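You operate a simulated robot arm through the tools that you are given. There is no shell and no other tool. Be economical: measure what you need, move in short steps, check, and stop when the job is done.

Carry out the task below with a simulated robot arm. There is one attempt and no reset: what you move stays moved.

## Task
Play blue's turn: slide the blue dot puck to field two, score it and pass the turn to red.
Fine: the blue slider shows the sum of both blue fields; turn the knob marked round to four; the other pucks stay.

The check looks at the end state, three seconds after you hand in, the way a careful person would. Anything else that was tipped, shoved, dropped, spilled or broken makes it a failure.

## Robot
A 6-joint arm with a two-finger parallel gripper, fixed in place. Base frame: the origin is at the foot of the arm, x ahead of it, y to its left, z up; the work surface is at about z = 1.2. Lengths are in cm, angles in rad, forces in N, time in s.
With the tool pointing down near the work surface it reaches from about 14 to 58 cm from the base axis. Its first joint turns from -1.152 to 1.152 rad. Payload 2.1 kg.
The tool frame sits at the grasp point between the pads (the TCP): z along the fingers, y along the line on which they close. The tips reach 3 cm beyond it. The gripper opens to 9.4 cm. The fingers are 2.8 cm wide and 1 cm thick; the gripper's body (5 by 9.6 cm) begins 5.5 cm behind the TCP.
Orientation is that of the tool frame in the base frame, as a unit quaternion [x, y, z, w]. With the fingers straight down and closing along the base's y, the tool's x points along the base's -x, its y along +y and its z along -z.

## Interface
- The arm moves only by the tool move_arm. Its argument "series" is a list of rows, each a list of 3 entries, a list of its own where there are three numbers: the opening, from 0 (shut) to 1 (fully open), then the shift along the base's x, y, z in cm, then the turn, a rotation vector about the base's x, y, z in rad. In form: [[grip, [x, y, z], [ax, ay, az]], ...]. A call has 1 to 20 rows; each row shifts and turns the commanded pose from where the row before left it. Rows are played at 5 a second. More than 5 cm and 0.15 rad between two rows, or a gripper value outside its range, and nothing of the call is played. A pose out of reach is approached as far as the arm can. The call stops where the force on the tool passes 90 N (or 10 N more than at its start, if that is more) or the arm is blocked; 0.2 s more then pass. Each finger travels about 7.2 cm/s and halts on what it meets, pressing with about 36 N; the grip force reading is that of the motor and also rises with nothing between the fingers. The clock runs only during rows and for 0.2 s after the last one: add rows that do not move to give the fingers time. The reply holds the time, the measured pose of the TCP, the force on the tool along the base axes, the opening and the grip force, in the units named above and with some noise, with the torque about the TCP (base axes, N m) and any sound that the robot's microphone picked up, and new pictures: "show" is both (left out), scene, wrist or none.
- Cameras (640 x 400 px; columns grow to the right, rows downward): "scene" is fixed at [5.72, -36.89, 49.72]; the picture's right is [0.77, -0.63, 0.00], its down [-0.29, -0.36, -0.89] and it looks along [0.56, 0.69, -0.46] (base axes); focal length 269 px, centre (320, 200). "wrist" rides on the gripper at [7.6, 1.4, -10.3] in the tool frame; the picture's right is [-0.18, 0.98, 0.00], its down [-0.75, -0.14, -0.64] and it looks along [-0.63, -0.12, 0.77] (tool axes); focal length 243 px, centre (320, 200). There is no depth. A picture from a camera that has moved, and an enlarged one, comes with that camera's place and axes in the base frame and with its lens.
- enlarge(camera, box): a new picture of the part [left, top, right, bottom] of that camera's present view, enlarged. It takes no simulated time.
- job_done(): hands the job in; it is judged then, once.

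Go step by step. Nothing tells you positions but the pictures and the camera data: compare them with the known pose of the tool, close in by small moves and look again before you grip or let go. The budget is 120 turns and 200 pictures, counting those below and the enlarged ones. Unless the task says otherwise, let go and move clear before handing in, and close with one line.

The tools are called by a JSON object that holds its "api" and its "payload". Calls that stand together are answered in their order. move_arm: Moves the arm, as the interface text tells. Its arguments: {"type":"object","properties":{"series":{"type":"array"},"show":{"type":"string","enum":["both","scene","wrist","none"]}},"required":["series"]} The other tools are called the same way: enlarge (camera, box) takes an enlarged picture of a part of a camera's view; job_done () hands the job in.

At the start:

```text
time_s: 0.0
position: [34.14, 9.14, 35.88]
tcp_rot: [0.0, 1.0, 0.0, 0.001]
wrist_force: [-0.3, 0.0, -0.4]
torque: [-0.02, 0.0, 0.01]
opening: 9.41
finger_force: 0.1
```

scene: 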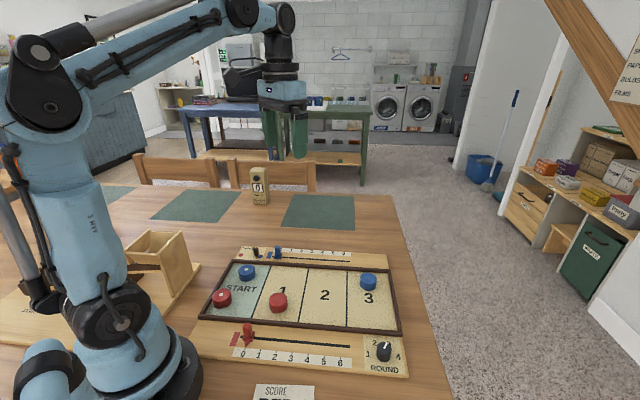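
wrist: 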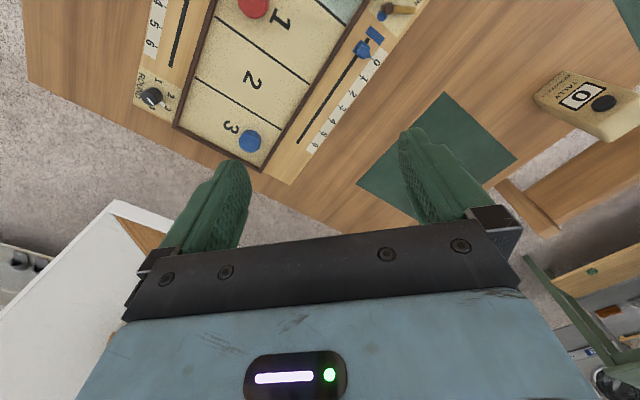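

I see a shuffleboard with start, fields 1–3, two sliders and a round knob. I'll look closer at the parts first.

{"api": "enlarge", "payload": {"camera": "scene", "box": [180, 230, 420, 390]}}

{"api": "enlarge", "payload": {"camera": "scene", "box": [230, 160, 370, 270]}}

{"api": "enlarge", "payload": {"camera": "scene", "box": [340, 320, 430, 380]}}

{"api": "enlarge", "payload": {"camera": "scene", "box": [220, 310, 420, 400]}}

```text
2.50 times, centred on (300, 310) of scene
camera zoom: at [5.72, -36.89, 49.72], right [0.77, -0.63, 0.0], down [-0.29, -0.36, -0.89], along [0.56, 0.69, -0.46], focal length 672 px, centre (370, -75)
```

zoom: 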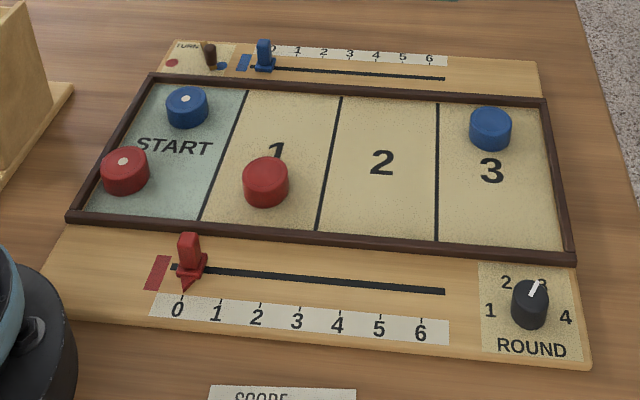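

```text
3.64 times, centred on (300, 215) of scene
camera zoom: at [5.72, -36.89, 49.72], right [0.77, -0.63, 0.0], down [-0.29, -0.36, -0.89], along [0.56, 0.69, -0.46], focal length 978 px, centre (393, 146)
```

zoom: 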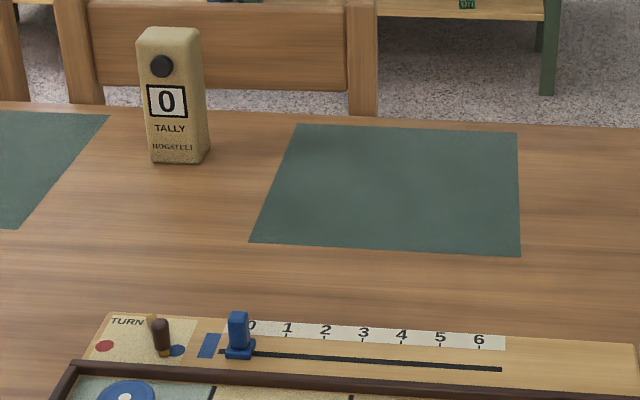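

```text
6.67 times, centred on (385, 350) of scene
camera zoom: at [5.72, -36.89, 49.72], right [0.77, -0.63, 0.0], down [-0.29, -0.36, -0.89], along [0.56, 0.69, -0.46], focal length 1793 px, centre (-113, -800)
```

zoom: 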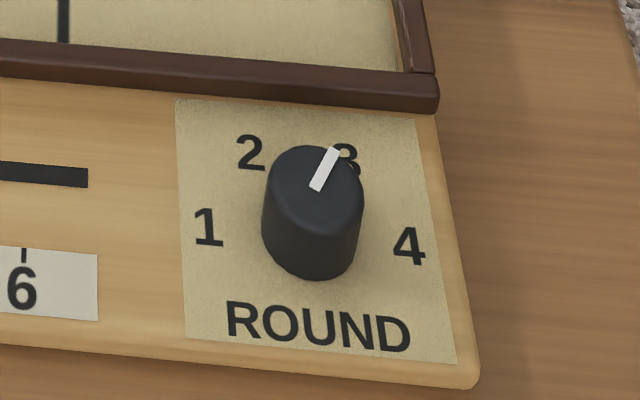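

```text
3.20 times, centred on (320, 355) of scene
camera zoom: at [5.72, -36.89, 49.72], right [0.77, -0.63, 0.0], down [-0.29, -0.36, -0.89], along [0.56, 0.69, -0.46], focal length 861 px, centre (320, -296)
```

zoom: 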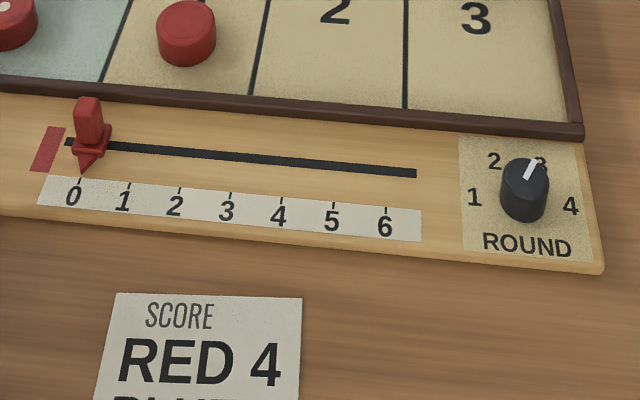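

The board's long axis appears to run about -45° in the base frame. The blue dot puck is near (23,13), the knob near (33.5,-20.7), the turn lever near (28.6,18.3), and the blue slider near (33,14). I'll yaw the tool by +45° so it closes along the board, and come closer for a better view.

{"api": "move_arm", "payload": {"series": [[1, [-1.7, 0.3, -2.65], [0, 0, 0.131]], [1, [-1.7, 0.3, -2.65], [0, 0, 0.131]], [1, [-1.7, 0.3, -2.65], [0, 0, 0.131]], [1, [-1.7, 0.3, -2.65], [0, 0, 0.131]], [1, [-1.7, 0.3, -2.65], [0, 0, 0.131]], [1, [-1.7, 0.3, -2.65], [0, 0, 0.1304]], [1, [0, 0, 0], [0, 0, 0]]]}}

```text
time_s: 1.6
position: [23.96, 10.85, 19.76]
tcp_rot: [-0.384, 0.923, 0.0, 0.001]
wrist_force: [0.1, -0.3, 0.6]
torque: [0.01, 0.01, 0.02]
opening: 9.4
finger_force: 0.1
camera wrist: at [17.61, 6.51, 30.01], right [-0.57, 0.82, 0.0], down [0.63, 0.43, 0.64], along [0.53, 0.36, -0.77], focal length 243 px, centre (320, 200)
```

scene: 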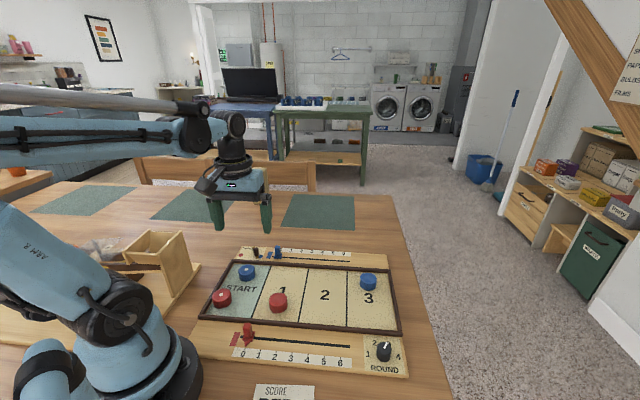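
wrist: 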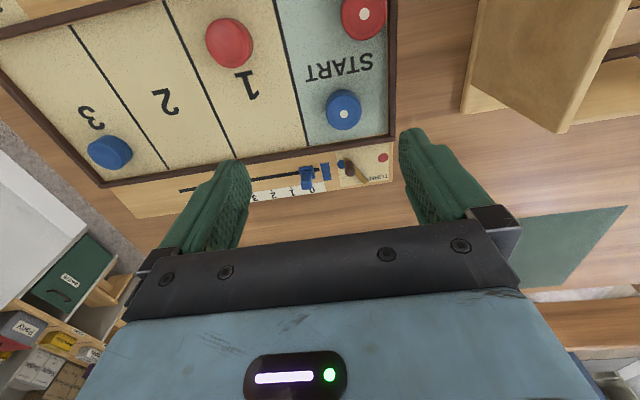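

The puck top comes out at about (23.9, 13.8, 3.2). I'll zoom in for detail.

{"api": "enlarge", "payload": {"camera": "wrist", "box": [220, 60, 420, 210]}}

{"api": "enlarge", "payload": {"camera": "wrist", "box": [40, 0, 400, 210]}}

```text
2.67 times, centred on (320, 135) of wrist
camera zoom: at [17.61, 6.51, 30.01], right [-0.57, 0.82, 0.0], down [0.63, 0.43, 0.64], along [0.53, 0.36, -0.77], focal length 647 px, centre (320, 373)
```

zoom: 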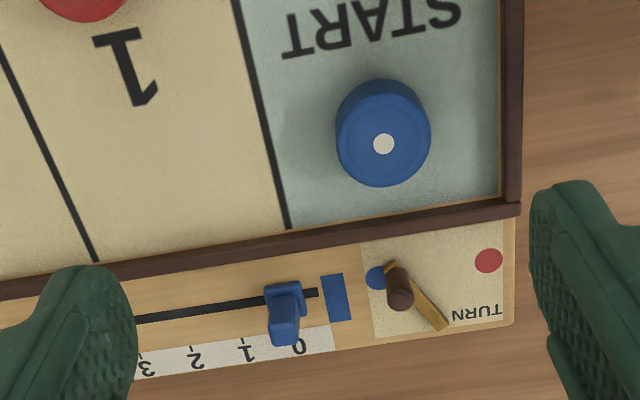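

```text
1.78 times, centred on (220, 105) of wrist
camera zoom: at [17.61, 6.51, 30.01], right [-0.57, 0.82, 0.0], down [0.63, 0.43, 0.64], along [0.53, 0.36, -0.77], focal length 431 px, centre (498, 369)
```

zoom: 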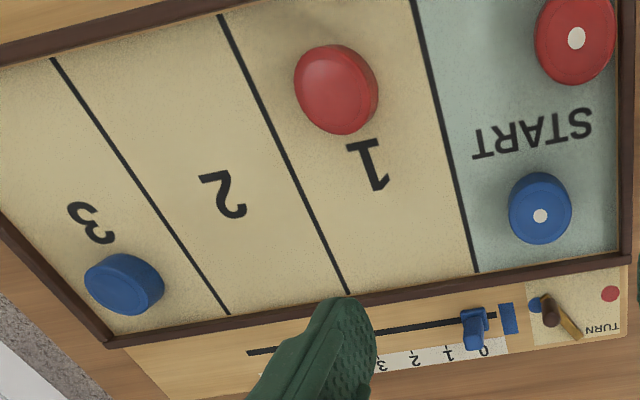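

Lines are consistent with L=(x−y)/√2. Field 2 spans L≈21.6–31.4, and the puck is at L≈7.1, W≈26.7, so the lane past the red puck is clear. I'll go above the blue dot puck.

{"api": "move_arm", "payload": {"series": [[0.65, [0, 1.0, -3.5], [0, 0, 0]], [0.65, [0, 1.0, -3.5], [0, 0, 0]], [0.65, [0, 0.95, -2.7], [0, 0, 0]], [0.65, [0, 0, 0], [0, 0, 0]], [0.65, [0, 0, 0], [0, 0, 0]]]}}

```text
time_s: 2.8
position: [24.01, 13.7, 10.14]
tcp_rot: [-0.383, 0.924, 0.001, 0.002]
wrist_force: [-0.6, -0.6, 0.0]
torque: [0.0, 0.03, -0.01]
opening: 6.1
finger_force: 0.1
camera wrist: at [17.65, 9.43, 20.25], right [-0.57, 0.82, 0.0], down [0.63, 0.43, 0.64], along [0.53, 0.36, -0.77], focal length 243 px, centre (320, 200)
```

scene: 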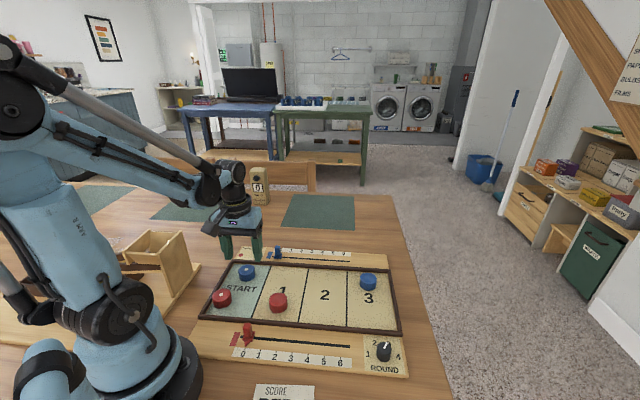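
wrist: 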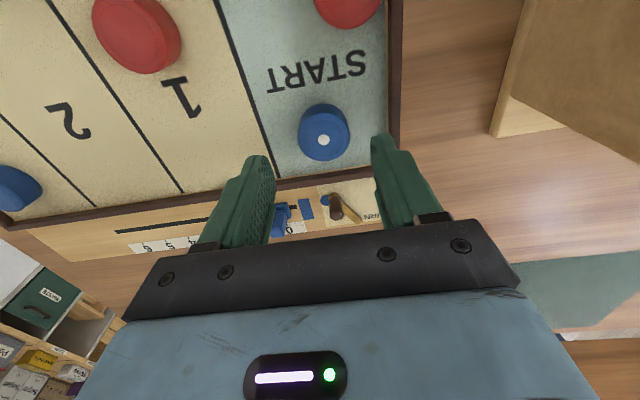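

The puck sits centred between the fingers along L. I'll go down further and check again.

{"api": "move_arm", "payload": {"series": [[0.65, [0.1, 0.2, -1.5], [0, 0, 0]], [0.65, [0.0, 0.1, -1.5], [0, 0, 0]], [0.65, [0, 0, 0], [0, 0, 0]]]}}

{"api": "enlarge", "payload": {"camera": "scene", "box": [200, 220, 310, 300]}}

{"api": "enlarge", "payload": {"camera": "wrist", "box": [220, 80, 440, 240]}}

```text
time_s: 3.6
position: [24.03, 14.04, 7.16]
tcp_rot: [-0.382, 0.924, 0.001, 0.001]
wrist_force: [0.3, -1.2, 0.4]
torque: [-0.02, 0.0, 0.04]
opening: 6.1
finger_force: 0.1
camera wrist: at [17.74, 9.77, 17.38], right [-0.57, 0.82, 0.0], down [0.63, 0.43, 0.64], along [0.53, 0.36, -0.77], focal length 243 px, centre (320, 200)
```

scene: 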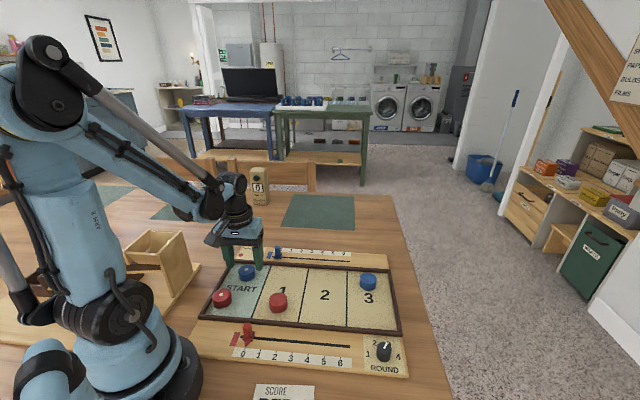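
wrist: 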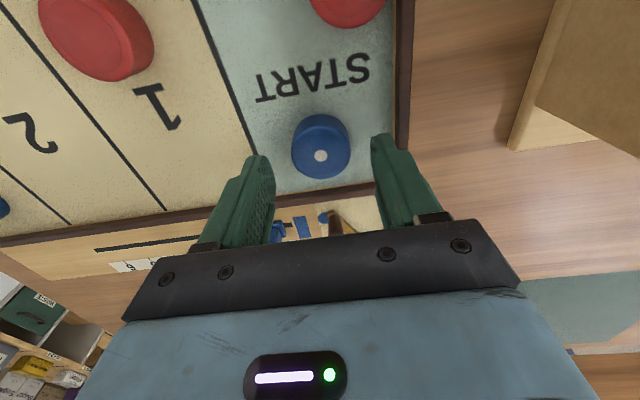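

```text
5.00 times, centred on (255, 260) of scene
camera zoom: at [5.72, -36.89, 49.72], right [0.77, -0.63, 0.0], down [-0.29, -0.36, -0.89], along [0.56, 0.69, -0.46], focal length 1345 px, centre (645, -100)
```

zoom: 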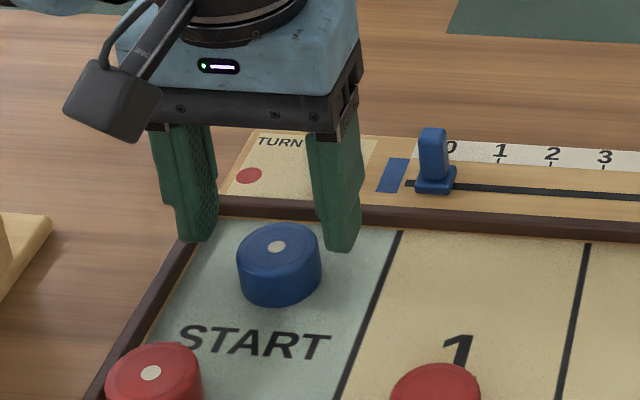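

```text
2.50 times, centred on (330, 160) of wrist
camera zoom: at [17.74, 9.77, 17.38], right [-0.57, 0.82, 0.0], down [0.63, 0.43, 0.64], along [0.53, 0.36, -0.77], focal length 606 px, centre (295, 300)
```

zoom: 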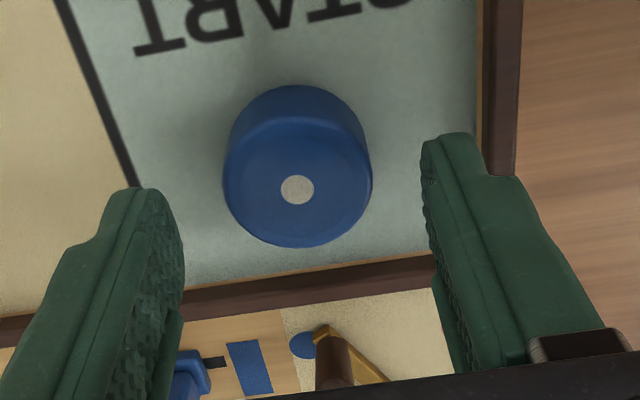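

Triangulation puts the puck top at z≈3.9, centred at (24.0, 14.15), directly under the tool. I'll descend so the tips sit around z 2.6 and close gently.

{"api": "move_arm", "payload": {"series": [[0.65, [0, 0.1, -0.8], [0, 0, 0]], [0.65, [0, 0, -0.7], [0, 0, 0]], [0.55, [0, 0, 0], [0, 0, 0]], [0.45, [0, 0, 0], [0, 0, 0]], [0.38, [0, 0, 0], [0, 0, 0]], [0.35, [0, 0, 0], [0, 0, 0]]]}}

{"api": "enlarge", "payload": {"camera": "wrist", "box": [220, 80, 440, 240]}}

```text
time_s: 5.0
position: [24.08, 14.24, 5.65]
tcp_rot: [-0.382, 0.924, 0.0, 0.001]
wrist_force: [0.7, -0.3, 0.7]
torque: [0.0, 0.0, -0.01]
opening: 3.69
finger_force: 35.8
camera wrist: at [17.8, 9.79, 15.83], right [-0.57, 0.82, 0.0], down [0.63, 0.43, 0.64], along [0.53, 0.36, -0.77], focal length 243 px, centre (320, 200)
```

scene: 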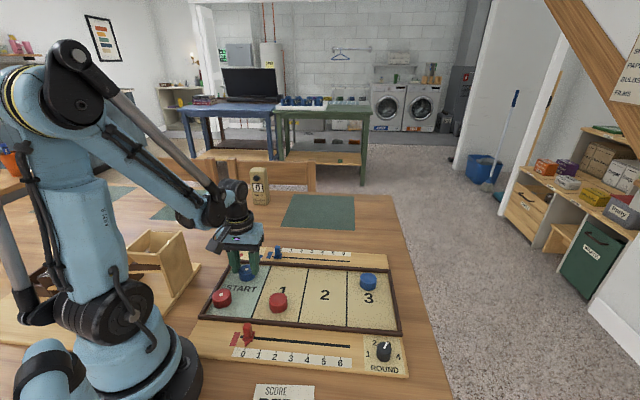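
wrist: 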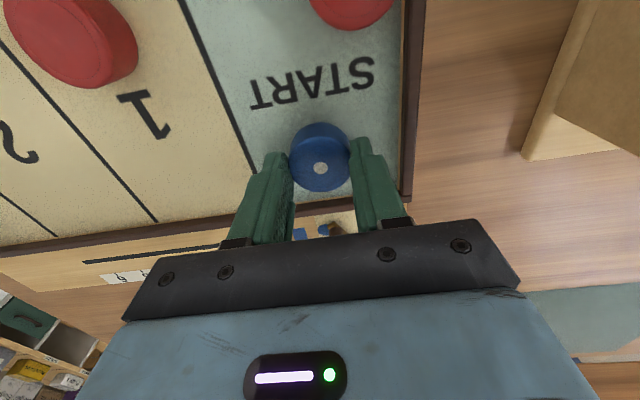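

```text
2.50 times, centred on (330, 160) of wrist
camera zoom: at [17.8, 9.79, 15.83], right [-0.57, 0.82, 0.0], down [0.63, 0.43, 0.64], along [0.53, 0.36, -0.77], focal length 606 px, centre (295, 300)
```

zoom: 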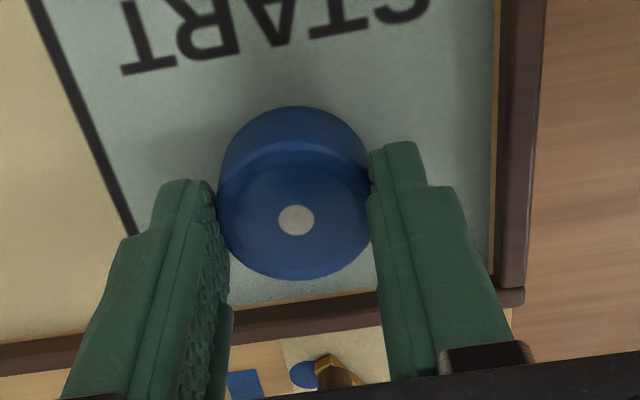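

The puck is gripped, diameter 3.7 cm. Now I'll slide it along the lane, +19.2 cm in L, with the height held constant.

{"api": "move_arm", "payload": {"series": [[0.35, [0.97, -0.97, 0], [0, 0, 0]], [0.35, [0.97, -0.97, 0], [0, 0, 0]], [0.35, [0.97, -0.97, 0], [0, 0, 0]], [0.35, [0.97, -0.97, 0], [0, 0, 0]], [0.35, [0.97, -0.97, 0], [0, 0, 0]], [0.35, [0.97, -0.97, 0], [0, 0, 0]], [0.35, [0.97, -0.97, 0], [0, 0, 0]], [0.35, [0.97, -0.97, 0], [0, 0, 0]], [0.35, [0.97, -0.97, 0], [0, 0, 0]], [0.35, [0.97, -0.97, 0], [0, 0, 0]], [0.35, [0.97, -0.97, 0], [0, 0, 0]], [0.35, [0.97, -0.97, 0], [0, 0, 0]], [0.35, [0.97, -0.97, 0], [0, 0, 0]], [0.35, [0.97, -0.97, 0], [0, 0, 0]], [0.35, [0, 0, 0], [0, 0, 0]]]}}

{"api": "enlarge", "payload": {"camera": "scene", "box": [180, 230, 420, 390]}}

```text
time_s: 8.2
position: [37.6, 0.6, 5.79]
tcp_rot: [-0.383, 0.924, 0.001, 0.001]
wrist_force: [0.3, -0.1, -0.8]
torque: [-0.02, 0.03, -0.02]
opening: 3.73
finger_force: 36.2
camera wrist: at [31.31, -3.7, 16.0], right [-0.57, 0.82, 0.0], down [0.63, 0.43, 0.64], along [0.53, 0.36, -0.77], focal length 243 px, centre (320, 200)
```

scene: 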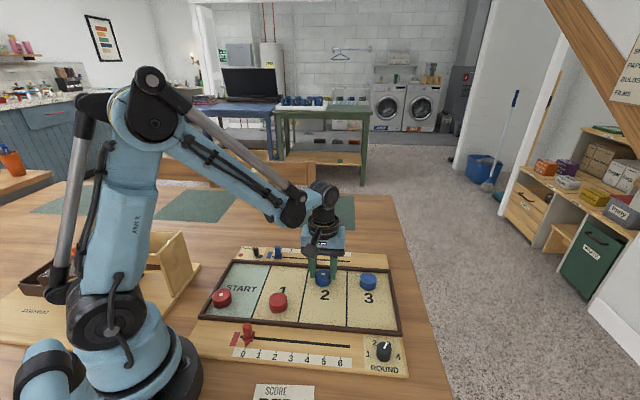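
wrist: 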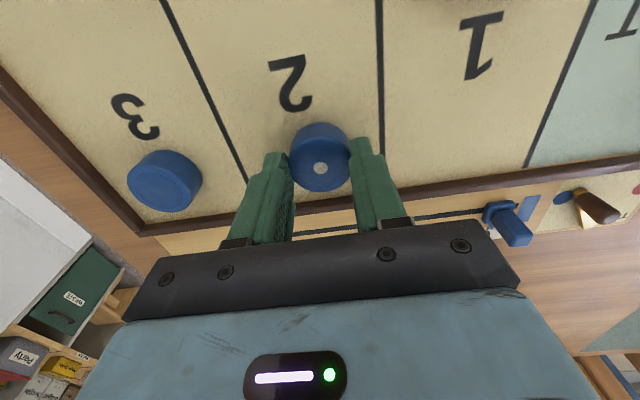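

```text
2.50 times, centred on (300, 310) of scene
camera zoom: at [5.72, -36.89, 49.72], right [0.77, -0.63, 0.0], down [-0.29, -0.36, -0.89], along [0.56, 0.69, -0.46], focal length 672 px, centre (370, -75)
```

zoom: 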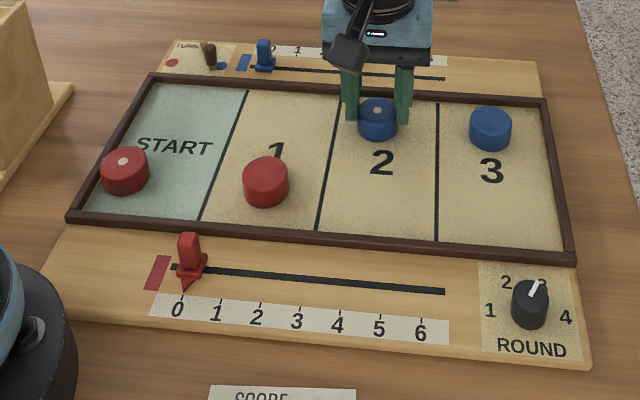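

The puck is in field 2. I'll lower slightly, release, and rise toward the blue slider and turn pointer.

{"api": "move_arm", "payload": {"series": [[0.35, [0, 0, -0.1], [0, 0, 0]], [0.45, [0, 0, 0], [0, 0, 0]], [0.55, [0, 0, 0], [0, 0, 0]], [0.55, [0, 0, 0], [0, 0, 0]], [0.55, [0, 0, 2], [0, 0, 0]], [0.55, [0, 0, 3], [0, 0, 0]], [0.55, [-1.5, 2, 2], [0, 0, 0]], [0.55, [-2, 3, 0], [0, 0, 0]], [0.55, [-2, 3, 0], [0, 0, 0]], [0.55, [0, 0, 0], [0, 0, 0]]]}}

{"api": "enlarge", "payload": {"camera": "wrist", "box": [200, 60, 440, 230]}}

{"api": "enlarge", "payload": {"camera": "scene", "box": [220, 230, 320, 290]}}

```text
time_s: 10.4
position: [32.12, 8.6, 12.59]
tcp_rot: [-0.383, 0.924, 0.0, 0.001]
wrist_force: [0.6, -0.1, -0.1]
torque: [-0.01, 0.0, 0.0]
opening: 5.18
finger_force: 0.0
camera wrist: at [25.8, 4.35, 22.79], right [-0.57, 0.82, 0.0], down [0.63, 0.43, 0.64], along [0.53, 0.36, -0.77], focal length 243 px, centre (320, 200)
```

scene: 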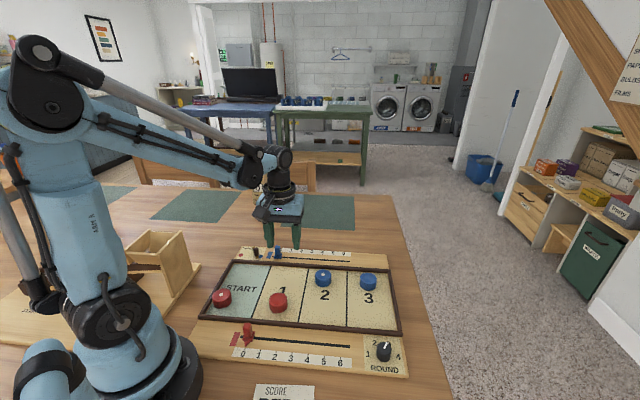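
wrist: 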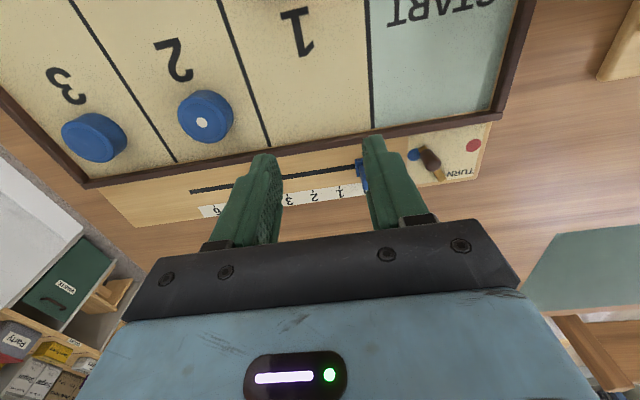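

```text
2.35 times, centred on (320, 145) of wrist
camera zoom: at [25.8, 4.35, 22.79], right [-0.57, 0.82, 0.0], down [0.63, 0.43, 0.64], along [0.53, 0.36, -0.77], focal length 571 px, centre (320, 329)
```

zoom: 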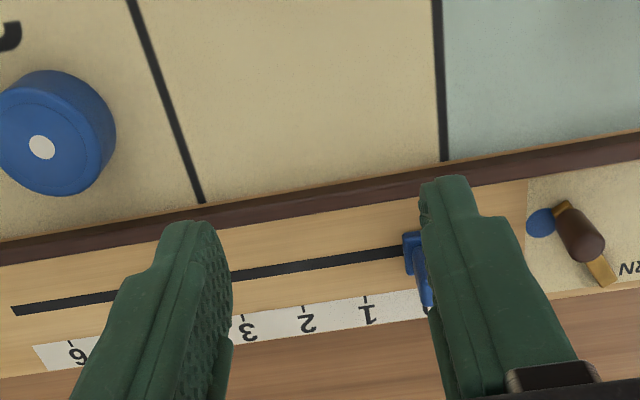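

```text
6.40 times, centred on (270, 260) of scene
camera zoom: at [5.72, -36.89, 49.72], right [0.77, -0.63, 0.0], down [-0.29, -0.36, -0.89], along [0.56, 0.69, -0.46], focal length 1722 px, centre (640, -184)
```

zoom: 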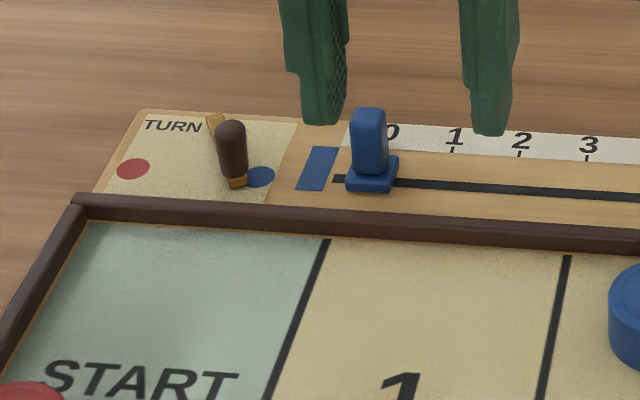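

The slider handle sits at about (33.5, 15.1) and its top is at z≈6. Scale spacing is about 2.92 cm per unit, so five is at L≈27.6. I'll move above the handle.

{"api": "move_arm", "payload": {"series": [[0.5, [0.5, 3.2, 0], [0, 0, 0]], [0.5, [0.88, 3.3, 0], [0, 0, 0]], [0.5, [0, 0, -2.3], [0, 0, 0]], [0.5, [0, 0, 0], [0, 0, 0]]]}}

{"api": "enlarge", "payload": {"camera": "wrist", "box": [200, 60, 440, 230]}}

{"api": "enlarge", "payload": {"camera": "scene", "box": [220, 220, 320, 280]}}

```text
time_s: 11.4
position: [33.54, 15.11, 10.35]
tcp_rot: [-0.383, 0.924, 0.001, 0.002]
wrist_force: [0.1, 0.7, -0.4]
torque: [0.02, 0.01, 0.02]
opening: 4.68
finger_force: 0.0
camera wrist: at [27.29, 10.74, 20.49], right [-0.57, 0.82, 0.0], down [0.63, 0.43, 0.64], along [0.53, 0.36, -0.77], focal length 243 px, centre (320, 200)
```

scene: 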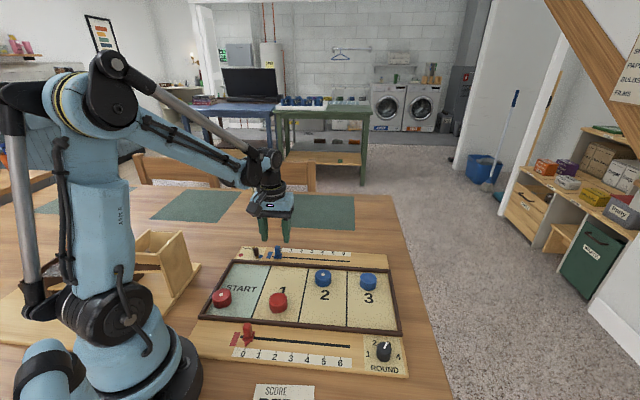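
wrist: 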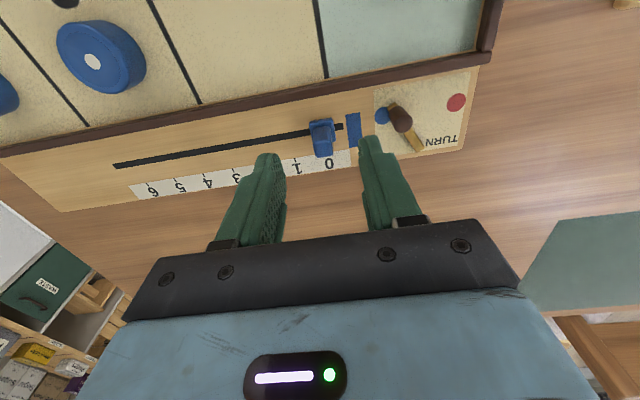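

```text
2.35 times, centred on (320, 145) of wrist
camera zoom: at [27.29, 10.74, 20.49], right [-0.57, 0.82, 0.0], down [0.63, 0.43, 0.64], along [0.53, 0.36, -0.77], focal length 571 px, centre (320, 329)
```

zoom: 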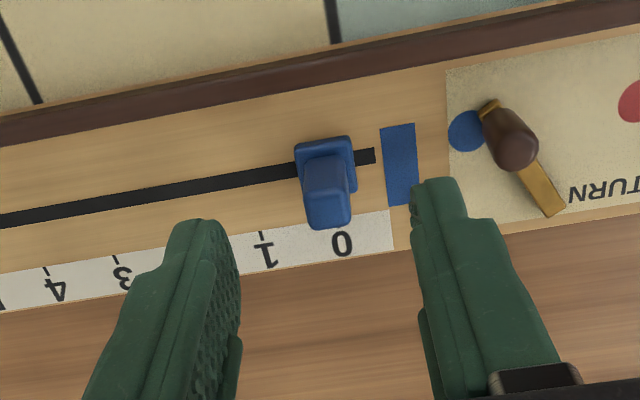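

```text
6.40 times, centred on (270, 250) of scene
camera zoom: at [5.72, -36.89, 49.72], right [0.77, -0.63, 0.0], down [-0.29, -0.36, -0.89], along [0.56, 0.69, -0.46], focal length 1722 px, centre (640, -120)
```

zoom: 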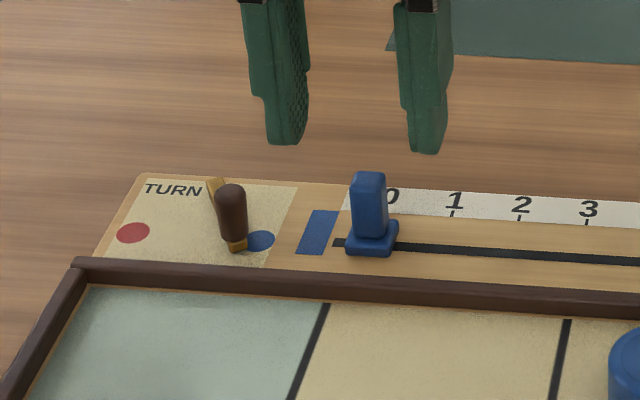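

The handle is slightly off in W, so I'll shift a little, descend around it and close.

{"api": "move_arm", "payload": {"series": [[0.5, [0, 0.25, -1.3], [0, 0, 0]], [0.5, [0, 0, -1.3], [0, 0, 0]], [0.5, [0, 0, -1.3], [0, 0, 0]], [0.5, [0, 0, 0], [0, 0, 0]]]}}

{"api": "enlarge", "payload": {"camera": "wrist", "box": [200, 60, 440, 230]}}

{"api": "enlarge", "payload": {"camera": "scene", "box": [220, 220, 320, 280]}}

```text
time_s: 12.4
position: [33.5, 15.44, 6.42]
tcp_rot: [-0.382, 0.924, 0.0, 0.0]
wrist_force: [0.1, 0.1, 0.2]
torque: [0.01, -0.01, 0.0]
opening: 4.72
finger_force: 0.1
camera wrist: at [27.23, 11.05, 16.52], right [-0.57, 0.82, 0.0], down [0.63, 0.43, 0.64], along [0.53, 0.36, -0.77], focal length 243 px, centre (320, 200)
```

scene: 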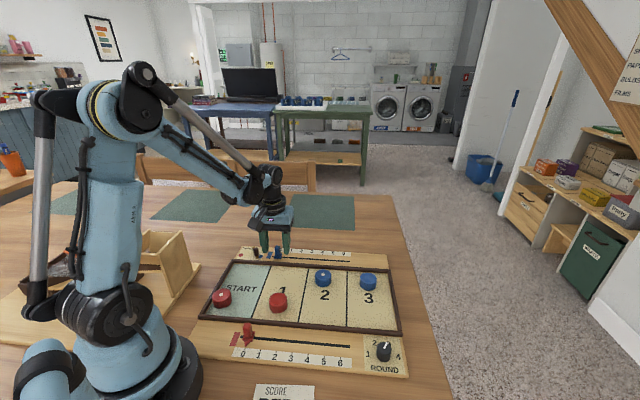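
wrist: 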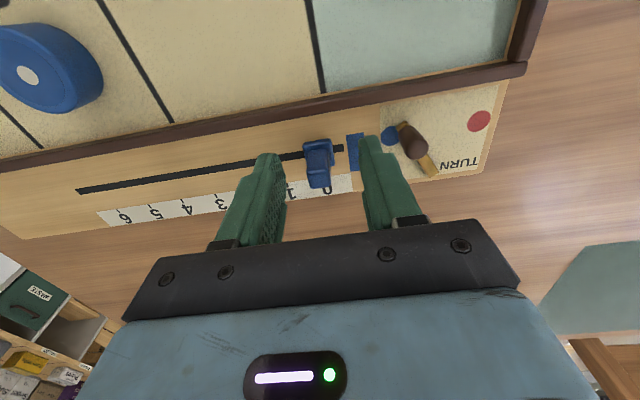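

```text
2.35 times, centred on (320, 145) of wrist
camera zoom: at [27.23, 11.05, 16.52], right [-0.57, 0.82, 0.0], down [0.63, 0.43, 0.64], along [0.53, 0.36, -0.77], focal length 571 px, centre (320, 329)
```

zoom: 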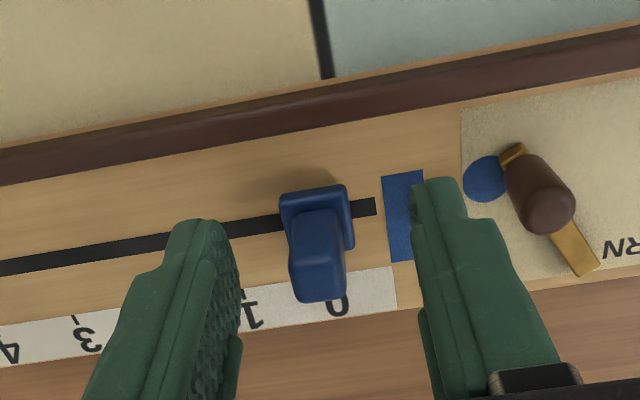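

```text
6.40 times, centred on (270, 250) of scene
camera zoom: at [5.72, -36.89, 49.72], right [0.77, -0.63, 0.0], down [-0.29, -0.36, -0.89], along [0.56, 0.69, -0.46], focal length 1722 px, centre (640, -120)
```

zoom: 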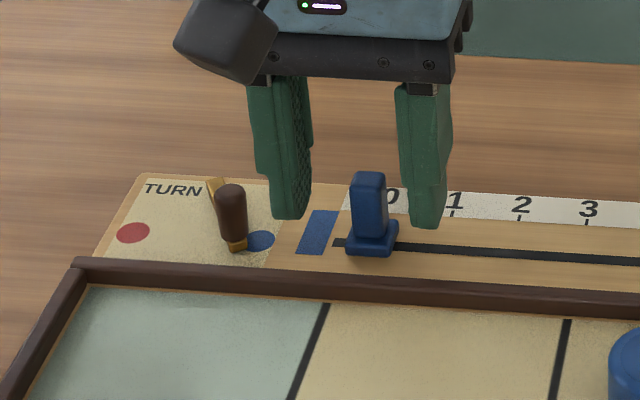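

The tips straddle the handle at the right level. Closing.

{"api": "move_arm", "payload": {"series": [[0.4, [0, 0, 0], [0, 0, 0]], [0.3, [0, 0, 0], [0, 0, 0]], [0.2, [0, 0, 0], [0, 0, 0]], [0.13, [0, 0, 0], [0, 0, 0]], [0.1, [0, 0, 0], [0, 0, 0]]], "show": "none"}}

{"api": "enlarge", "payload": {"camera": "wrist", "box": [200, 60, 440, 230]}}

```text
time_s: 13.6
position: [33.45, 15.41, 6.4]
tcp_rot: [-0.382, 0.924, 0.0, 0.001]
wrist_force: [8.3, -7.2, -1.8]
torque: [-0.08, -0.2, -0.08]
opening: 1.55
finger_force: 5.5
```

```text
2.35 times, centred on (320, 145) of wrist
camera zoom: at [27.26, 11.01, 16.53], right [-0.56, 0.83, 0.0], down [0.63, 0.43, 0.64], along [0.53, 0.36, -0.77], focal length 571 px, centre (320, 329)
```

zoom: 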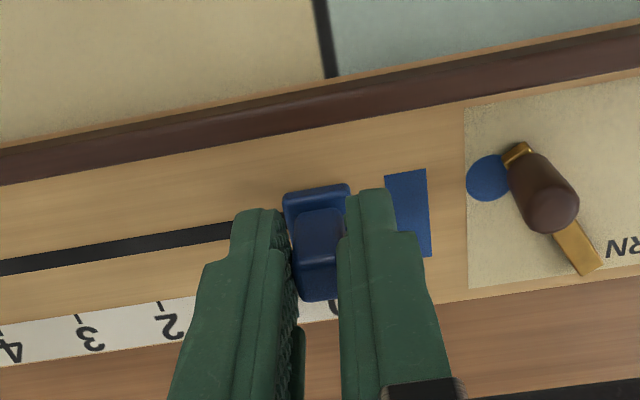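

Gripped at 1.55 cm. I'll slide along +L and check partway.

{"api": "move_arm", "payload": {"series": [[0.1, [0.71, -0.71, 0], [0, 0, 0]], [0.1, [0.71, -0.71, 0], [0, 0, 0]], [0.1, [0.71, -0.71, 0], [0, 0, 0]], [0.1, [0.71, -0.71, 0], [0, 0, 0]], [0.1, [0.71, -0.71, 0], [0, 0, 0]]]}}

{"api": "enlarge", "payload": {"camera": "scene", "box": [230, 220, 370, 300]}}

```text
time_s: 14.8
position: [37.09, 11.8, 6.4]
tcp_rot: [-0.383, 0.924, 0.001, 0.0]
wrist_force: [2.2, 3.7, -32.8]
torque: [-0.54, 0.54, -0.07]
opening: 1.37
finger_force: 45.0
camera wrist: at [30.83, 7.44, 16.56], right [-0.57, 0.82, 0.0], down [0.63, 0.43, 0.64], along [0.53, 0.36, -0.77], focal length 243 px, centre (320, 200)
```

scene: 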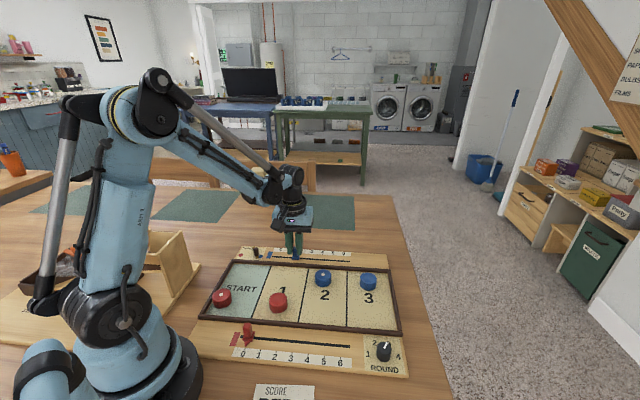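
wrist: 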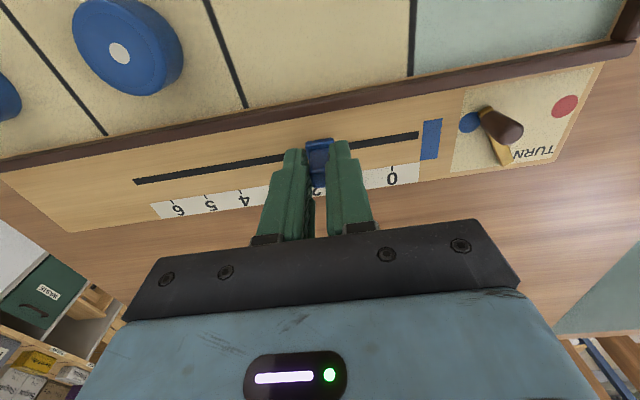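

```text
4.57 times, centred on (300, 260) of scene
camera zoom: at [5.73, -36.88, 49.72], right [0.77, -0.63, 0.0], down [-0.29, -0.36, -0.89], along [0.56, 0.69, -0.46], focal length 1230 px, centre (411, -74)
```

zoom: 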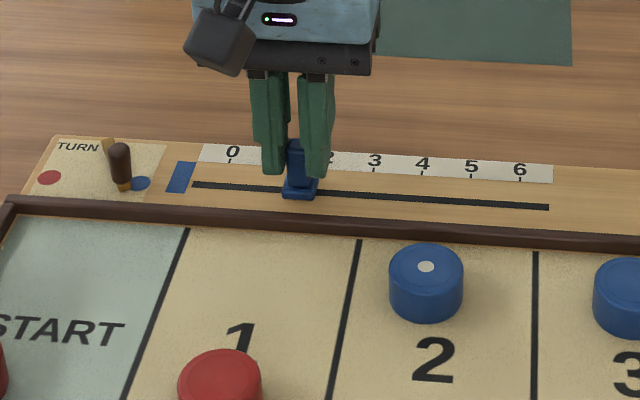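

The slider is following (near 1.8), but there is a vertical strain of 33 N. I'll relax the grip slightly and look at the force before pushing on.

{"api": "move_arm", "payload": {"series": [[0.19, [0, 0, 0], [0, 0, 0]], [0.19, [0, 0, 0], [0, 0, 0]]], "show": "none"}}

{"api": "enlarge", "payload": {"camera": "wrist", "box": [200, 60, 440, 230]}}

```text
time_s: 15.4
position: [37.06, 11.84, 6.39]
tcp_rot: [-0.383, 0.924, 0.0, 0.0]
wrist_force: [0.4, -0.4, 0.4]
torque: [-0.02, -0.02, 0.01]
opening: 1.82
finger_force: 0.3
```

```text
2.35 times, centred on (320, 145) of wrist
camera zoom: at [30.81, 7.44, 16.6], right [-0.57, 0.82, 0.0], down [0.63, 0.43, 0.64], along [0.53, 0.36, -0.77], focal length 571 px, centre (320, 329)
```

zoom: 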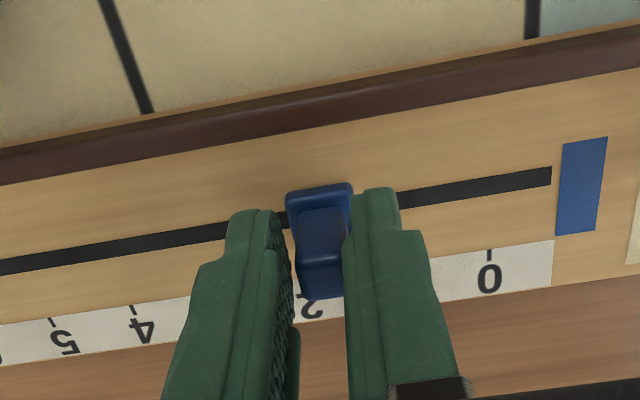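

Relaxed. Now I'll push with the trailing finger.

{"api": "move_arm", "payload": {"series": [[0.19, [0.71, -0.71, 0], [0, 0, 0]], [0.19, [0.71, -0.71, 0], [0, 0, 0]], [0.19, [0.71, -0.71, 0], [0, 0, 0]], [0.19, [0.71, -0.71, 0], [0, 0, 0]], [0.19, [0.71, -0.71, 0], [0, 0, 0]], [0.19, [0.71, -0.71, 0], [0, 0, 0]], [0.19, [0.71, -0.71, 0], [0, 0, 0]], [0.19, [0.71, -0.71, 0], [0, 0, 0]], [0.19, [0, 0, 0], [0, 0, 0]]], "show": "none"}}

{"api": "enlarge", "payload": {"camera": "wrist", "box": [200, 60, 440, 230]}}

{"api": "enlarge", "payload": {"camera": "scene", "box": [230, 220, 370, 300]}}

```text
time_s: 17.4
position: [42.75, 6.19, 6.42]
tcp_rot: [-0.382, 0.924, 0.001, 0.001]
wrist_force: [-1.1, 0.0, -0.5]
torque: [0.01, 0.03, 0.01]
opening: 1.82
finger_force: 0.7
```

```text
2.35 times, centred on (320, 145) of wrist
camera zoom: at [36.5, 1.87, 16.55], right [-0.57, 0.82, 0.0], down [0.63, 0.43, 0.64], along [0.53, 0.36, -0.77], focal length 571 px, centre (320, 329)
```

zoom: 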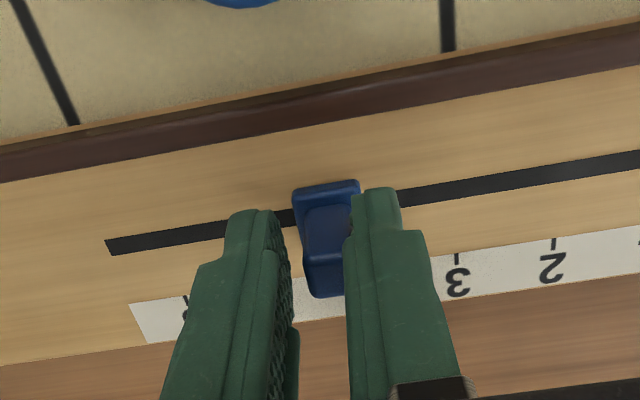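

```text
4.57 times, centred on (300, 260) of scene
camera zoom: at [5.72, -36.89, 49.72], right [0.77, -0.63, 0.0], down [-0.29, -0.36, -0.89], along [0.56, 0.69, -0.46], focal length 1230 px, centre (411, -74)
```

zoom: 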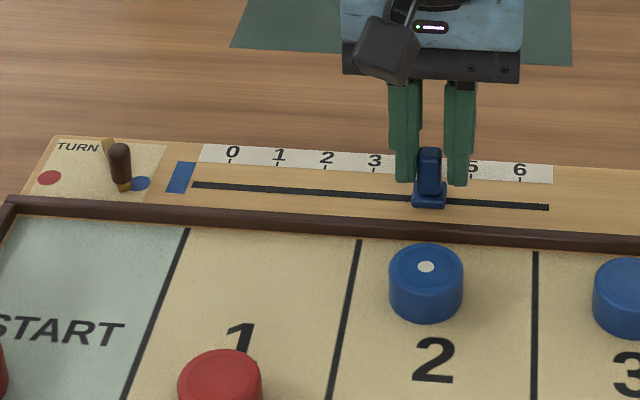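

The slider reads about 4.3. I'll push another 1.7 cm and check with the fingers withdrawn upward.

{"api": "move_arm", "payload": {"series": [[0.19, [0.6, -0.6, 0], [0, 0, 0]], [0.19, [0.6, -0.6, 0], [0, 0, 0]], [0.19, [0, 0, 0], [0, 0, 0]], [0.28, [0, 0, 0], [0, 0, 0]], [0.28, [0, 0, 2], [0, 0, 0]], [0.28, [0, 0, 3], [0, 0, 0]], [0.28, [-2, -2, 2], [0, 0, 0]], [0.28, [-3, -3, 0], [0, 0, 0]], [0.28, [-1, -1, 0], [0, 0, 0]], [0.28, [0, 0, 0], [0, 0, 0]]]}}

{"api": "enlarge", "payload": {"camera": "wrist", "box": [200, 0, 440, 170]}}

{"api": "enlarge", "payload": {"camera": "scene", "box": [270, 230, 370, 290]}}

```text
time_s: 19.6
position: [37.98, -1.01, 13.44]
tcp_rot: [-0.383, 0.924, 0.0, 0.001]
wrist_force: [-0.6, 0.5, -0.5]
torque: [0.02, -0.03, 0.02]
opening: 2.64
finger_force: 0.1
camera wrist: at [31.71, -5.5, 23.6], right [-0.57, 0.82, 0.0], down [0.63, 0.43, 0.64], along [0.53, 0.36, -0.77], focal length 243 px, centre (320, 200)
```

scene: 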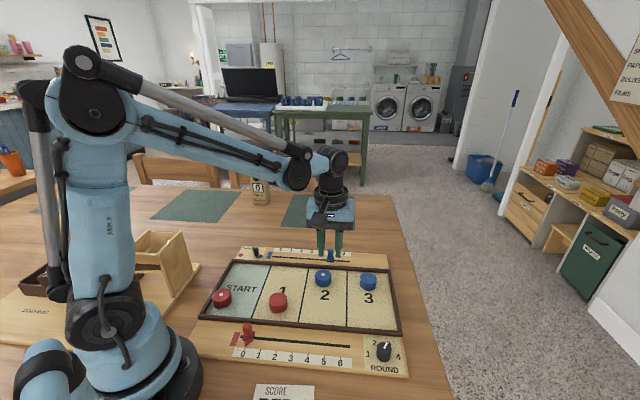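
wrist: 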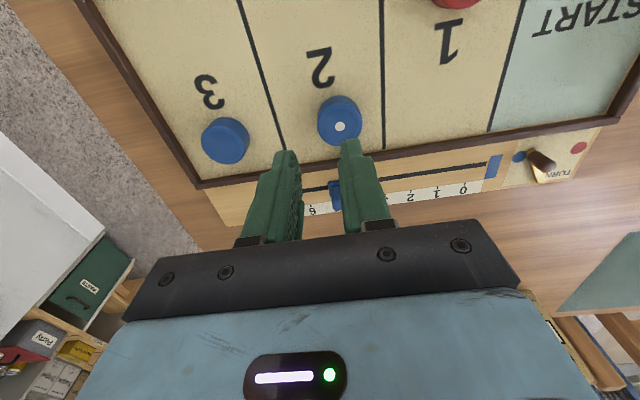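

```text
2.35 times, centred on (320, 85) of wrist
camera zoom: at [31.71, -5.5, 23.6], right [-0.57, 0.82, 0.0], down [0.63, 0.43, 0.64], along [0.53, 0.36, -0.77], focal length 571 px, centre (320, 471)
```

zoom: 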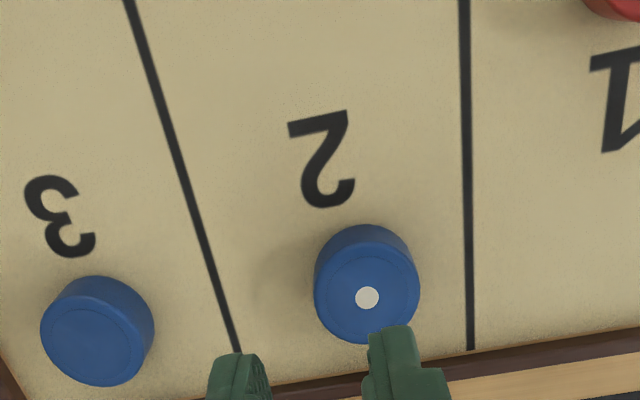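

```text
6.40 times, centred on (320, 260) of scene
camera zoom: at [5.72, -36.89, 49.72], right [0.77, -0.63, 0.0], down [-0.29, -0.36, -0.89], along [0.56, 0.69, -0.46], focal length 1722 px, centre (320, -184)
```

zoom: 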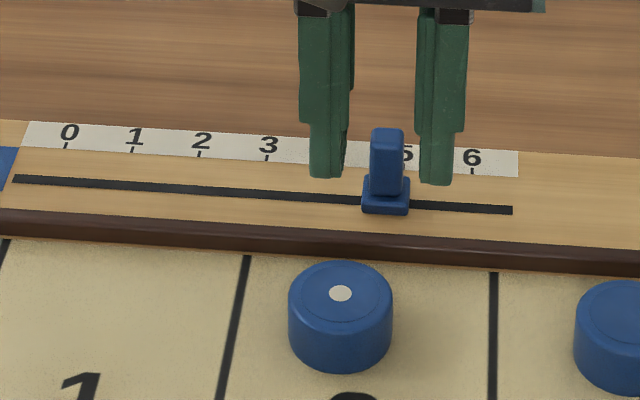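

The slider is at roughly 4.85–4.95. I'll open the fingers and back off for a clean overhead view of it.

{"api": "move_arm", "payload": {"series": [[0.6, [0, 0, 2], [0, 0, 0]], [0.9, [0, 0, 0], [0, 0, 0]], [1, [0, 0, 0], [0, 0, 0]], [1, [0, 0, 0], [0, 0, 0]]], "show": "none"}}

{"api": "enlarge", "payload": {"camera": "wrist", "box": [240, 100, 420, 220]}}

```text
time_s: 20.6
position: [38.11, -1.15, 15.53]
tcp_rot: [-0.382, 0.924, 0.001, 0.001]
wrist_force: [0.6, -0.9, -0.6]
torque: [-0.03, 0.02, -0.01]
opening: 9.41
finger_force: 0.0
```

```text
3.33 times, centred on (330, 160) of wrist
camera zoom: at [31.72, -5.51, 25.62], right [-0.57, 0.82, 0.0], down [0.63, 0.43, 0.64], along [0.53, 0.36, -0.77], focal length 809 px, centre (287, 333)
```

zoom: 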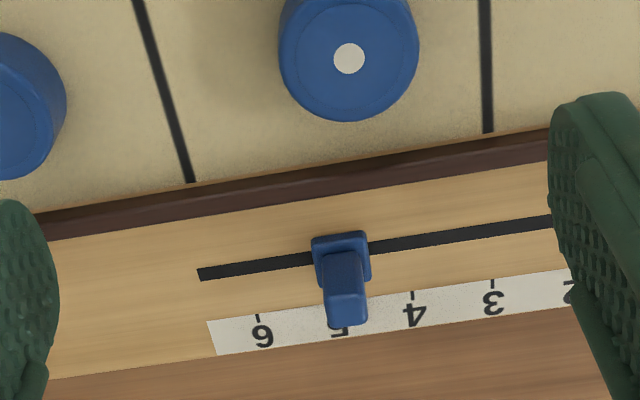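

Measured against the ticks, the slider is about 0.4 cm short of 5. I'll go back around the handle loosely and nudge it on.

{"api": "move_arm", "payload": {"series": [[0.6, [2.9, 3.08, 0], [0, 0, 0]], [0.28, [2.9, 3.08, 0], [0, 0, 0]], [0.28, [0, 0, -2.5], [0, 0, 0]], [0.28, [0, 0, -1.6], [0, 0, 0]], [0.28, [0, 0, 0], [0, 0, 0]], [0.28, [0, 0, 0], [0, 0, 0]]]}}

{"api": "enlarge", "payload": {"camera": "wrist", "box": [240, 100, 420, 220]}}

```text
time_s: 22.0
position: [43.73, 5.1, 11.27]
tcp_rot: [-0.383, 0.924, 0.001, 0.001]
wrist_force: [0.0, -0.4, -0.4]
torque: [0.0, -0.01, 0.02]
opening: 2.62
finger_force: 0.1
camera wrist: at [37.47, 0.72, 21.48], right [-0.57, 0.82, 0.0], down [0.63, 0.43, 0.64], along [0.53, 0.36, -0.77], focal length 243 px, centre (320, 200)
```

scene: 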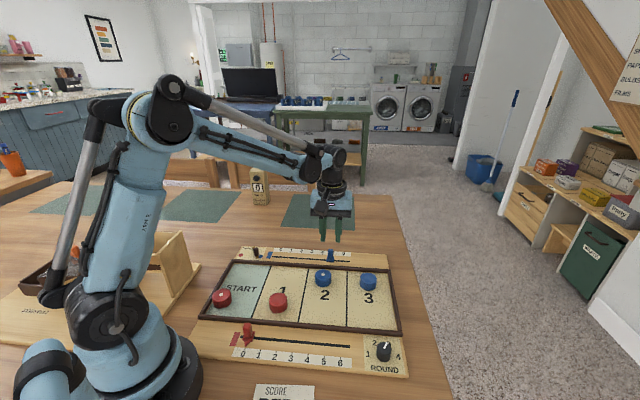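
wrist: 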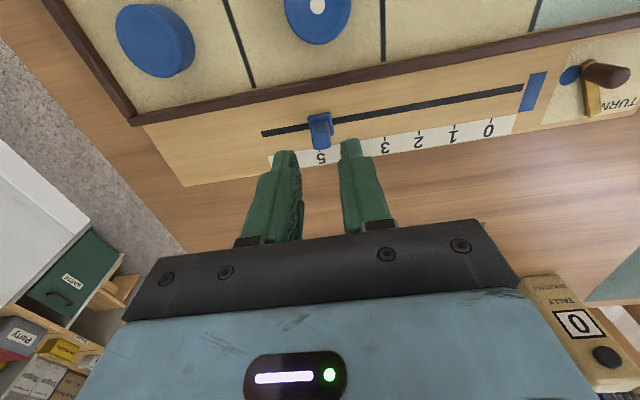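

```text
3.33 times, centred on (330, 160) of wrist
camera zoom: at [37.47, 0.72, 21.48], right [-0.57, 0.82, 0.0], down [0.63, 0.43, 0.64], along [0.53, 0.36, -0.77], focal length 809 px, centre (287, 333)
```

zoom: 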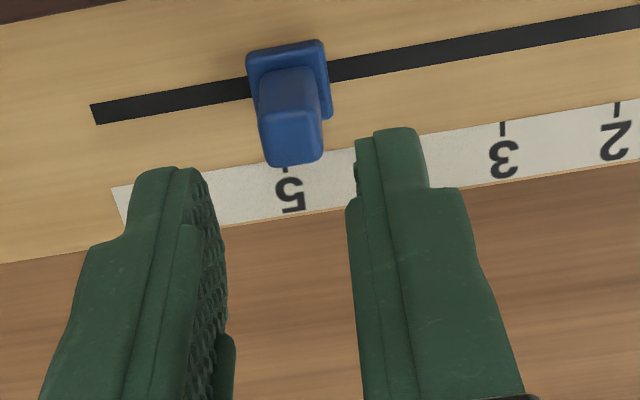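

Slider is 0.35 cm short of the tick. I'll descend and nudge it by that much.

{"api": "move_arm", "payload": {"series": [[0.28, [0.05, 0.05, -2.0], [0, 0, 0]], [0.28, [0, 0, -1.6], [0, 0, 0]], [0.28, [0, 0, -1.0], [0, 0, 0]], [0.28, [0.2, -0.2, 0], [0, 0, 0]], [0.28, [0.2, -0.2, 0], [0, 0, 0]], [0.28, [0.2, -0.2, 0], [0, 0, 0]], [0.28, [0.09, -0.09, 0], [0, 0, 0]], [0.28, [0, 0, 0], [0, 0, 0]]], "show": "none"}}

{"api": "enlarge", "payload": {"camera": "wrist", "box": [240, 100, 420, 220]}}

```text
time_s: 23.8
position: [44.6, 4.52, 6.65]
tcp_rot: [-0.383, 0.924, 0.001, 0.001]
wrist_force: [-0.5, -0.5, 0.7]
torque: [0.0, 0.02, -0.01]
opening: 2.65
finger_force: 0.3
```

```text
3.33 times, centred on (330, 160) of wrist
camera zoom: at [38.25, 0.13, 16.88], right [-0.57, 0.82, 0.0], down [0.63, 0.43, 0.64], along [0.53, 0.36, -0.77], focal length 809 px, centre (287, 333)
```

zoom: 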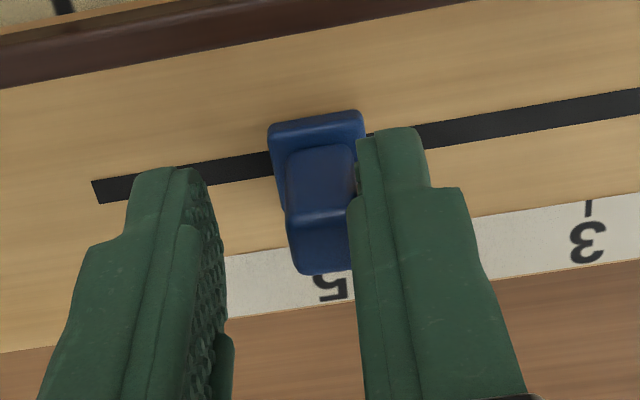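

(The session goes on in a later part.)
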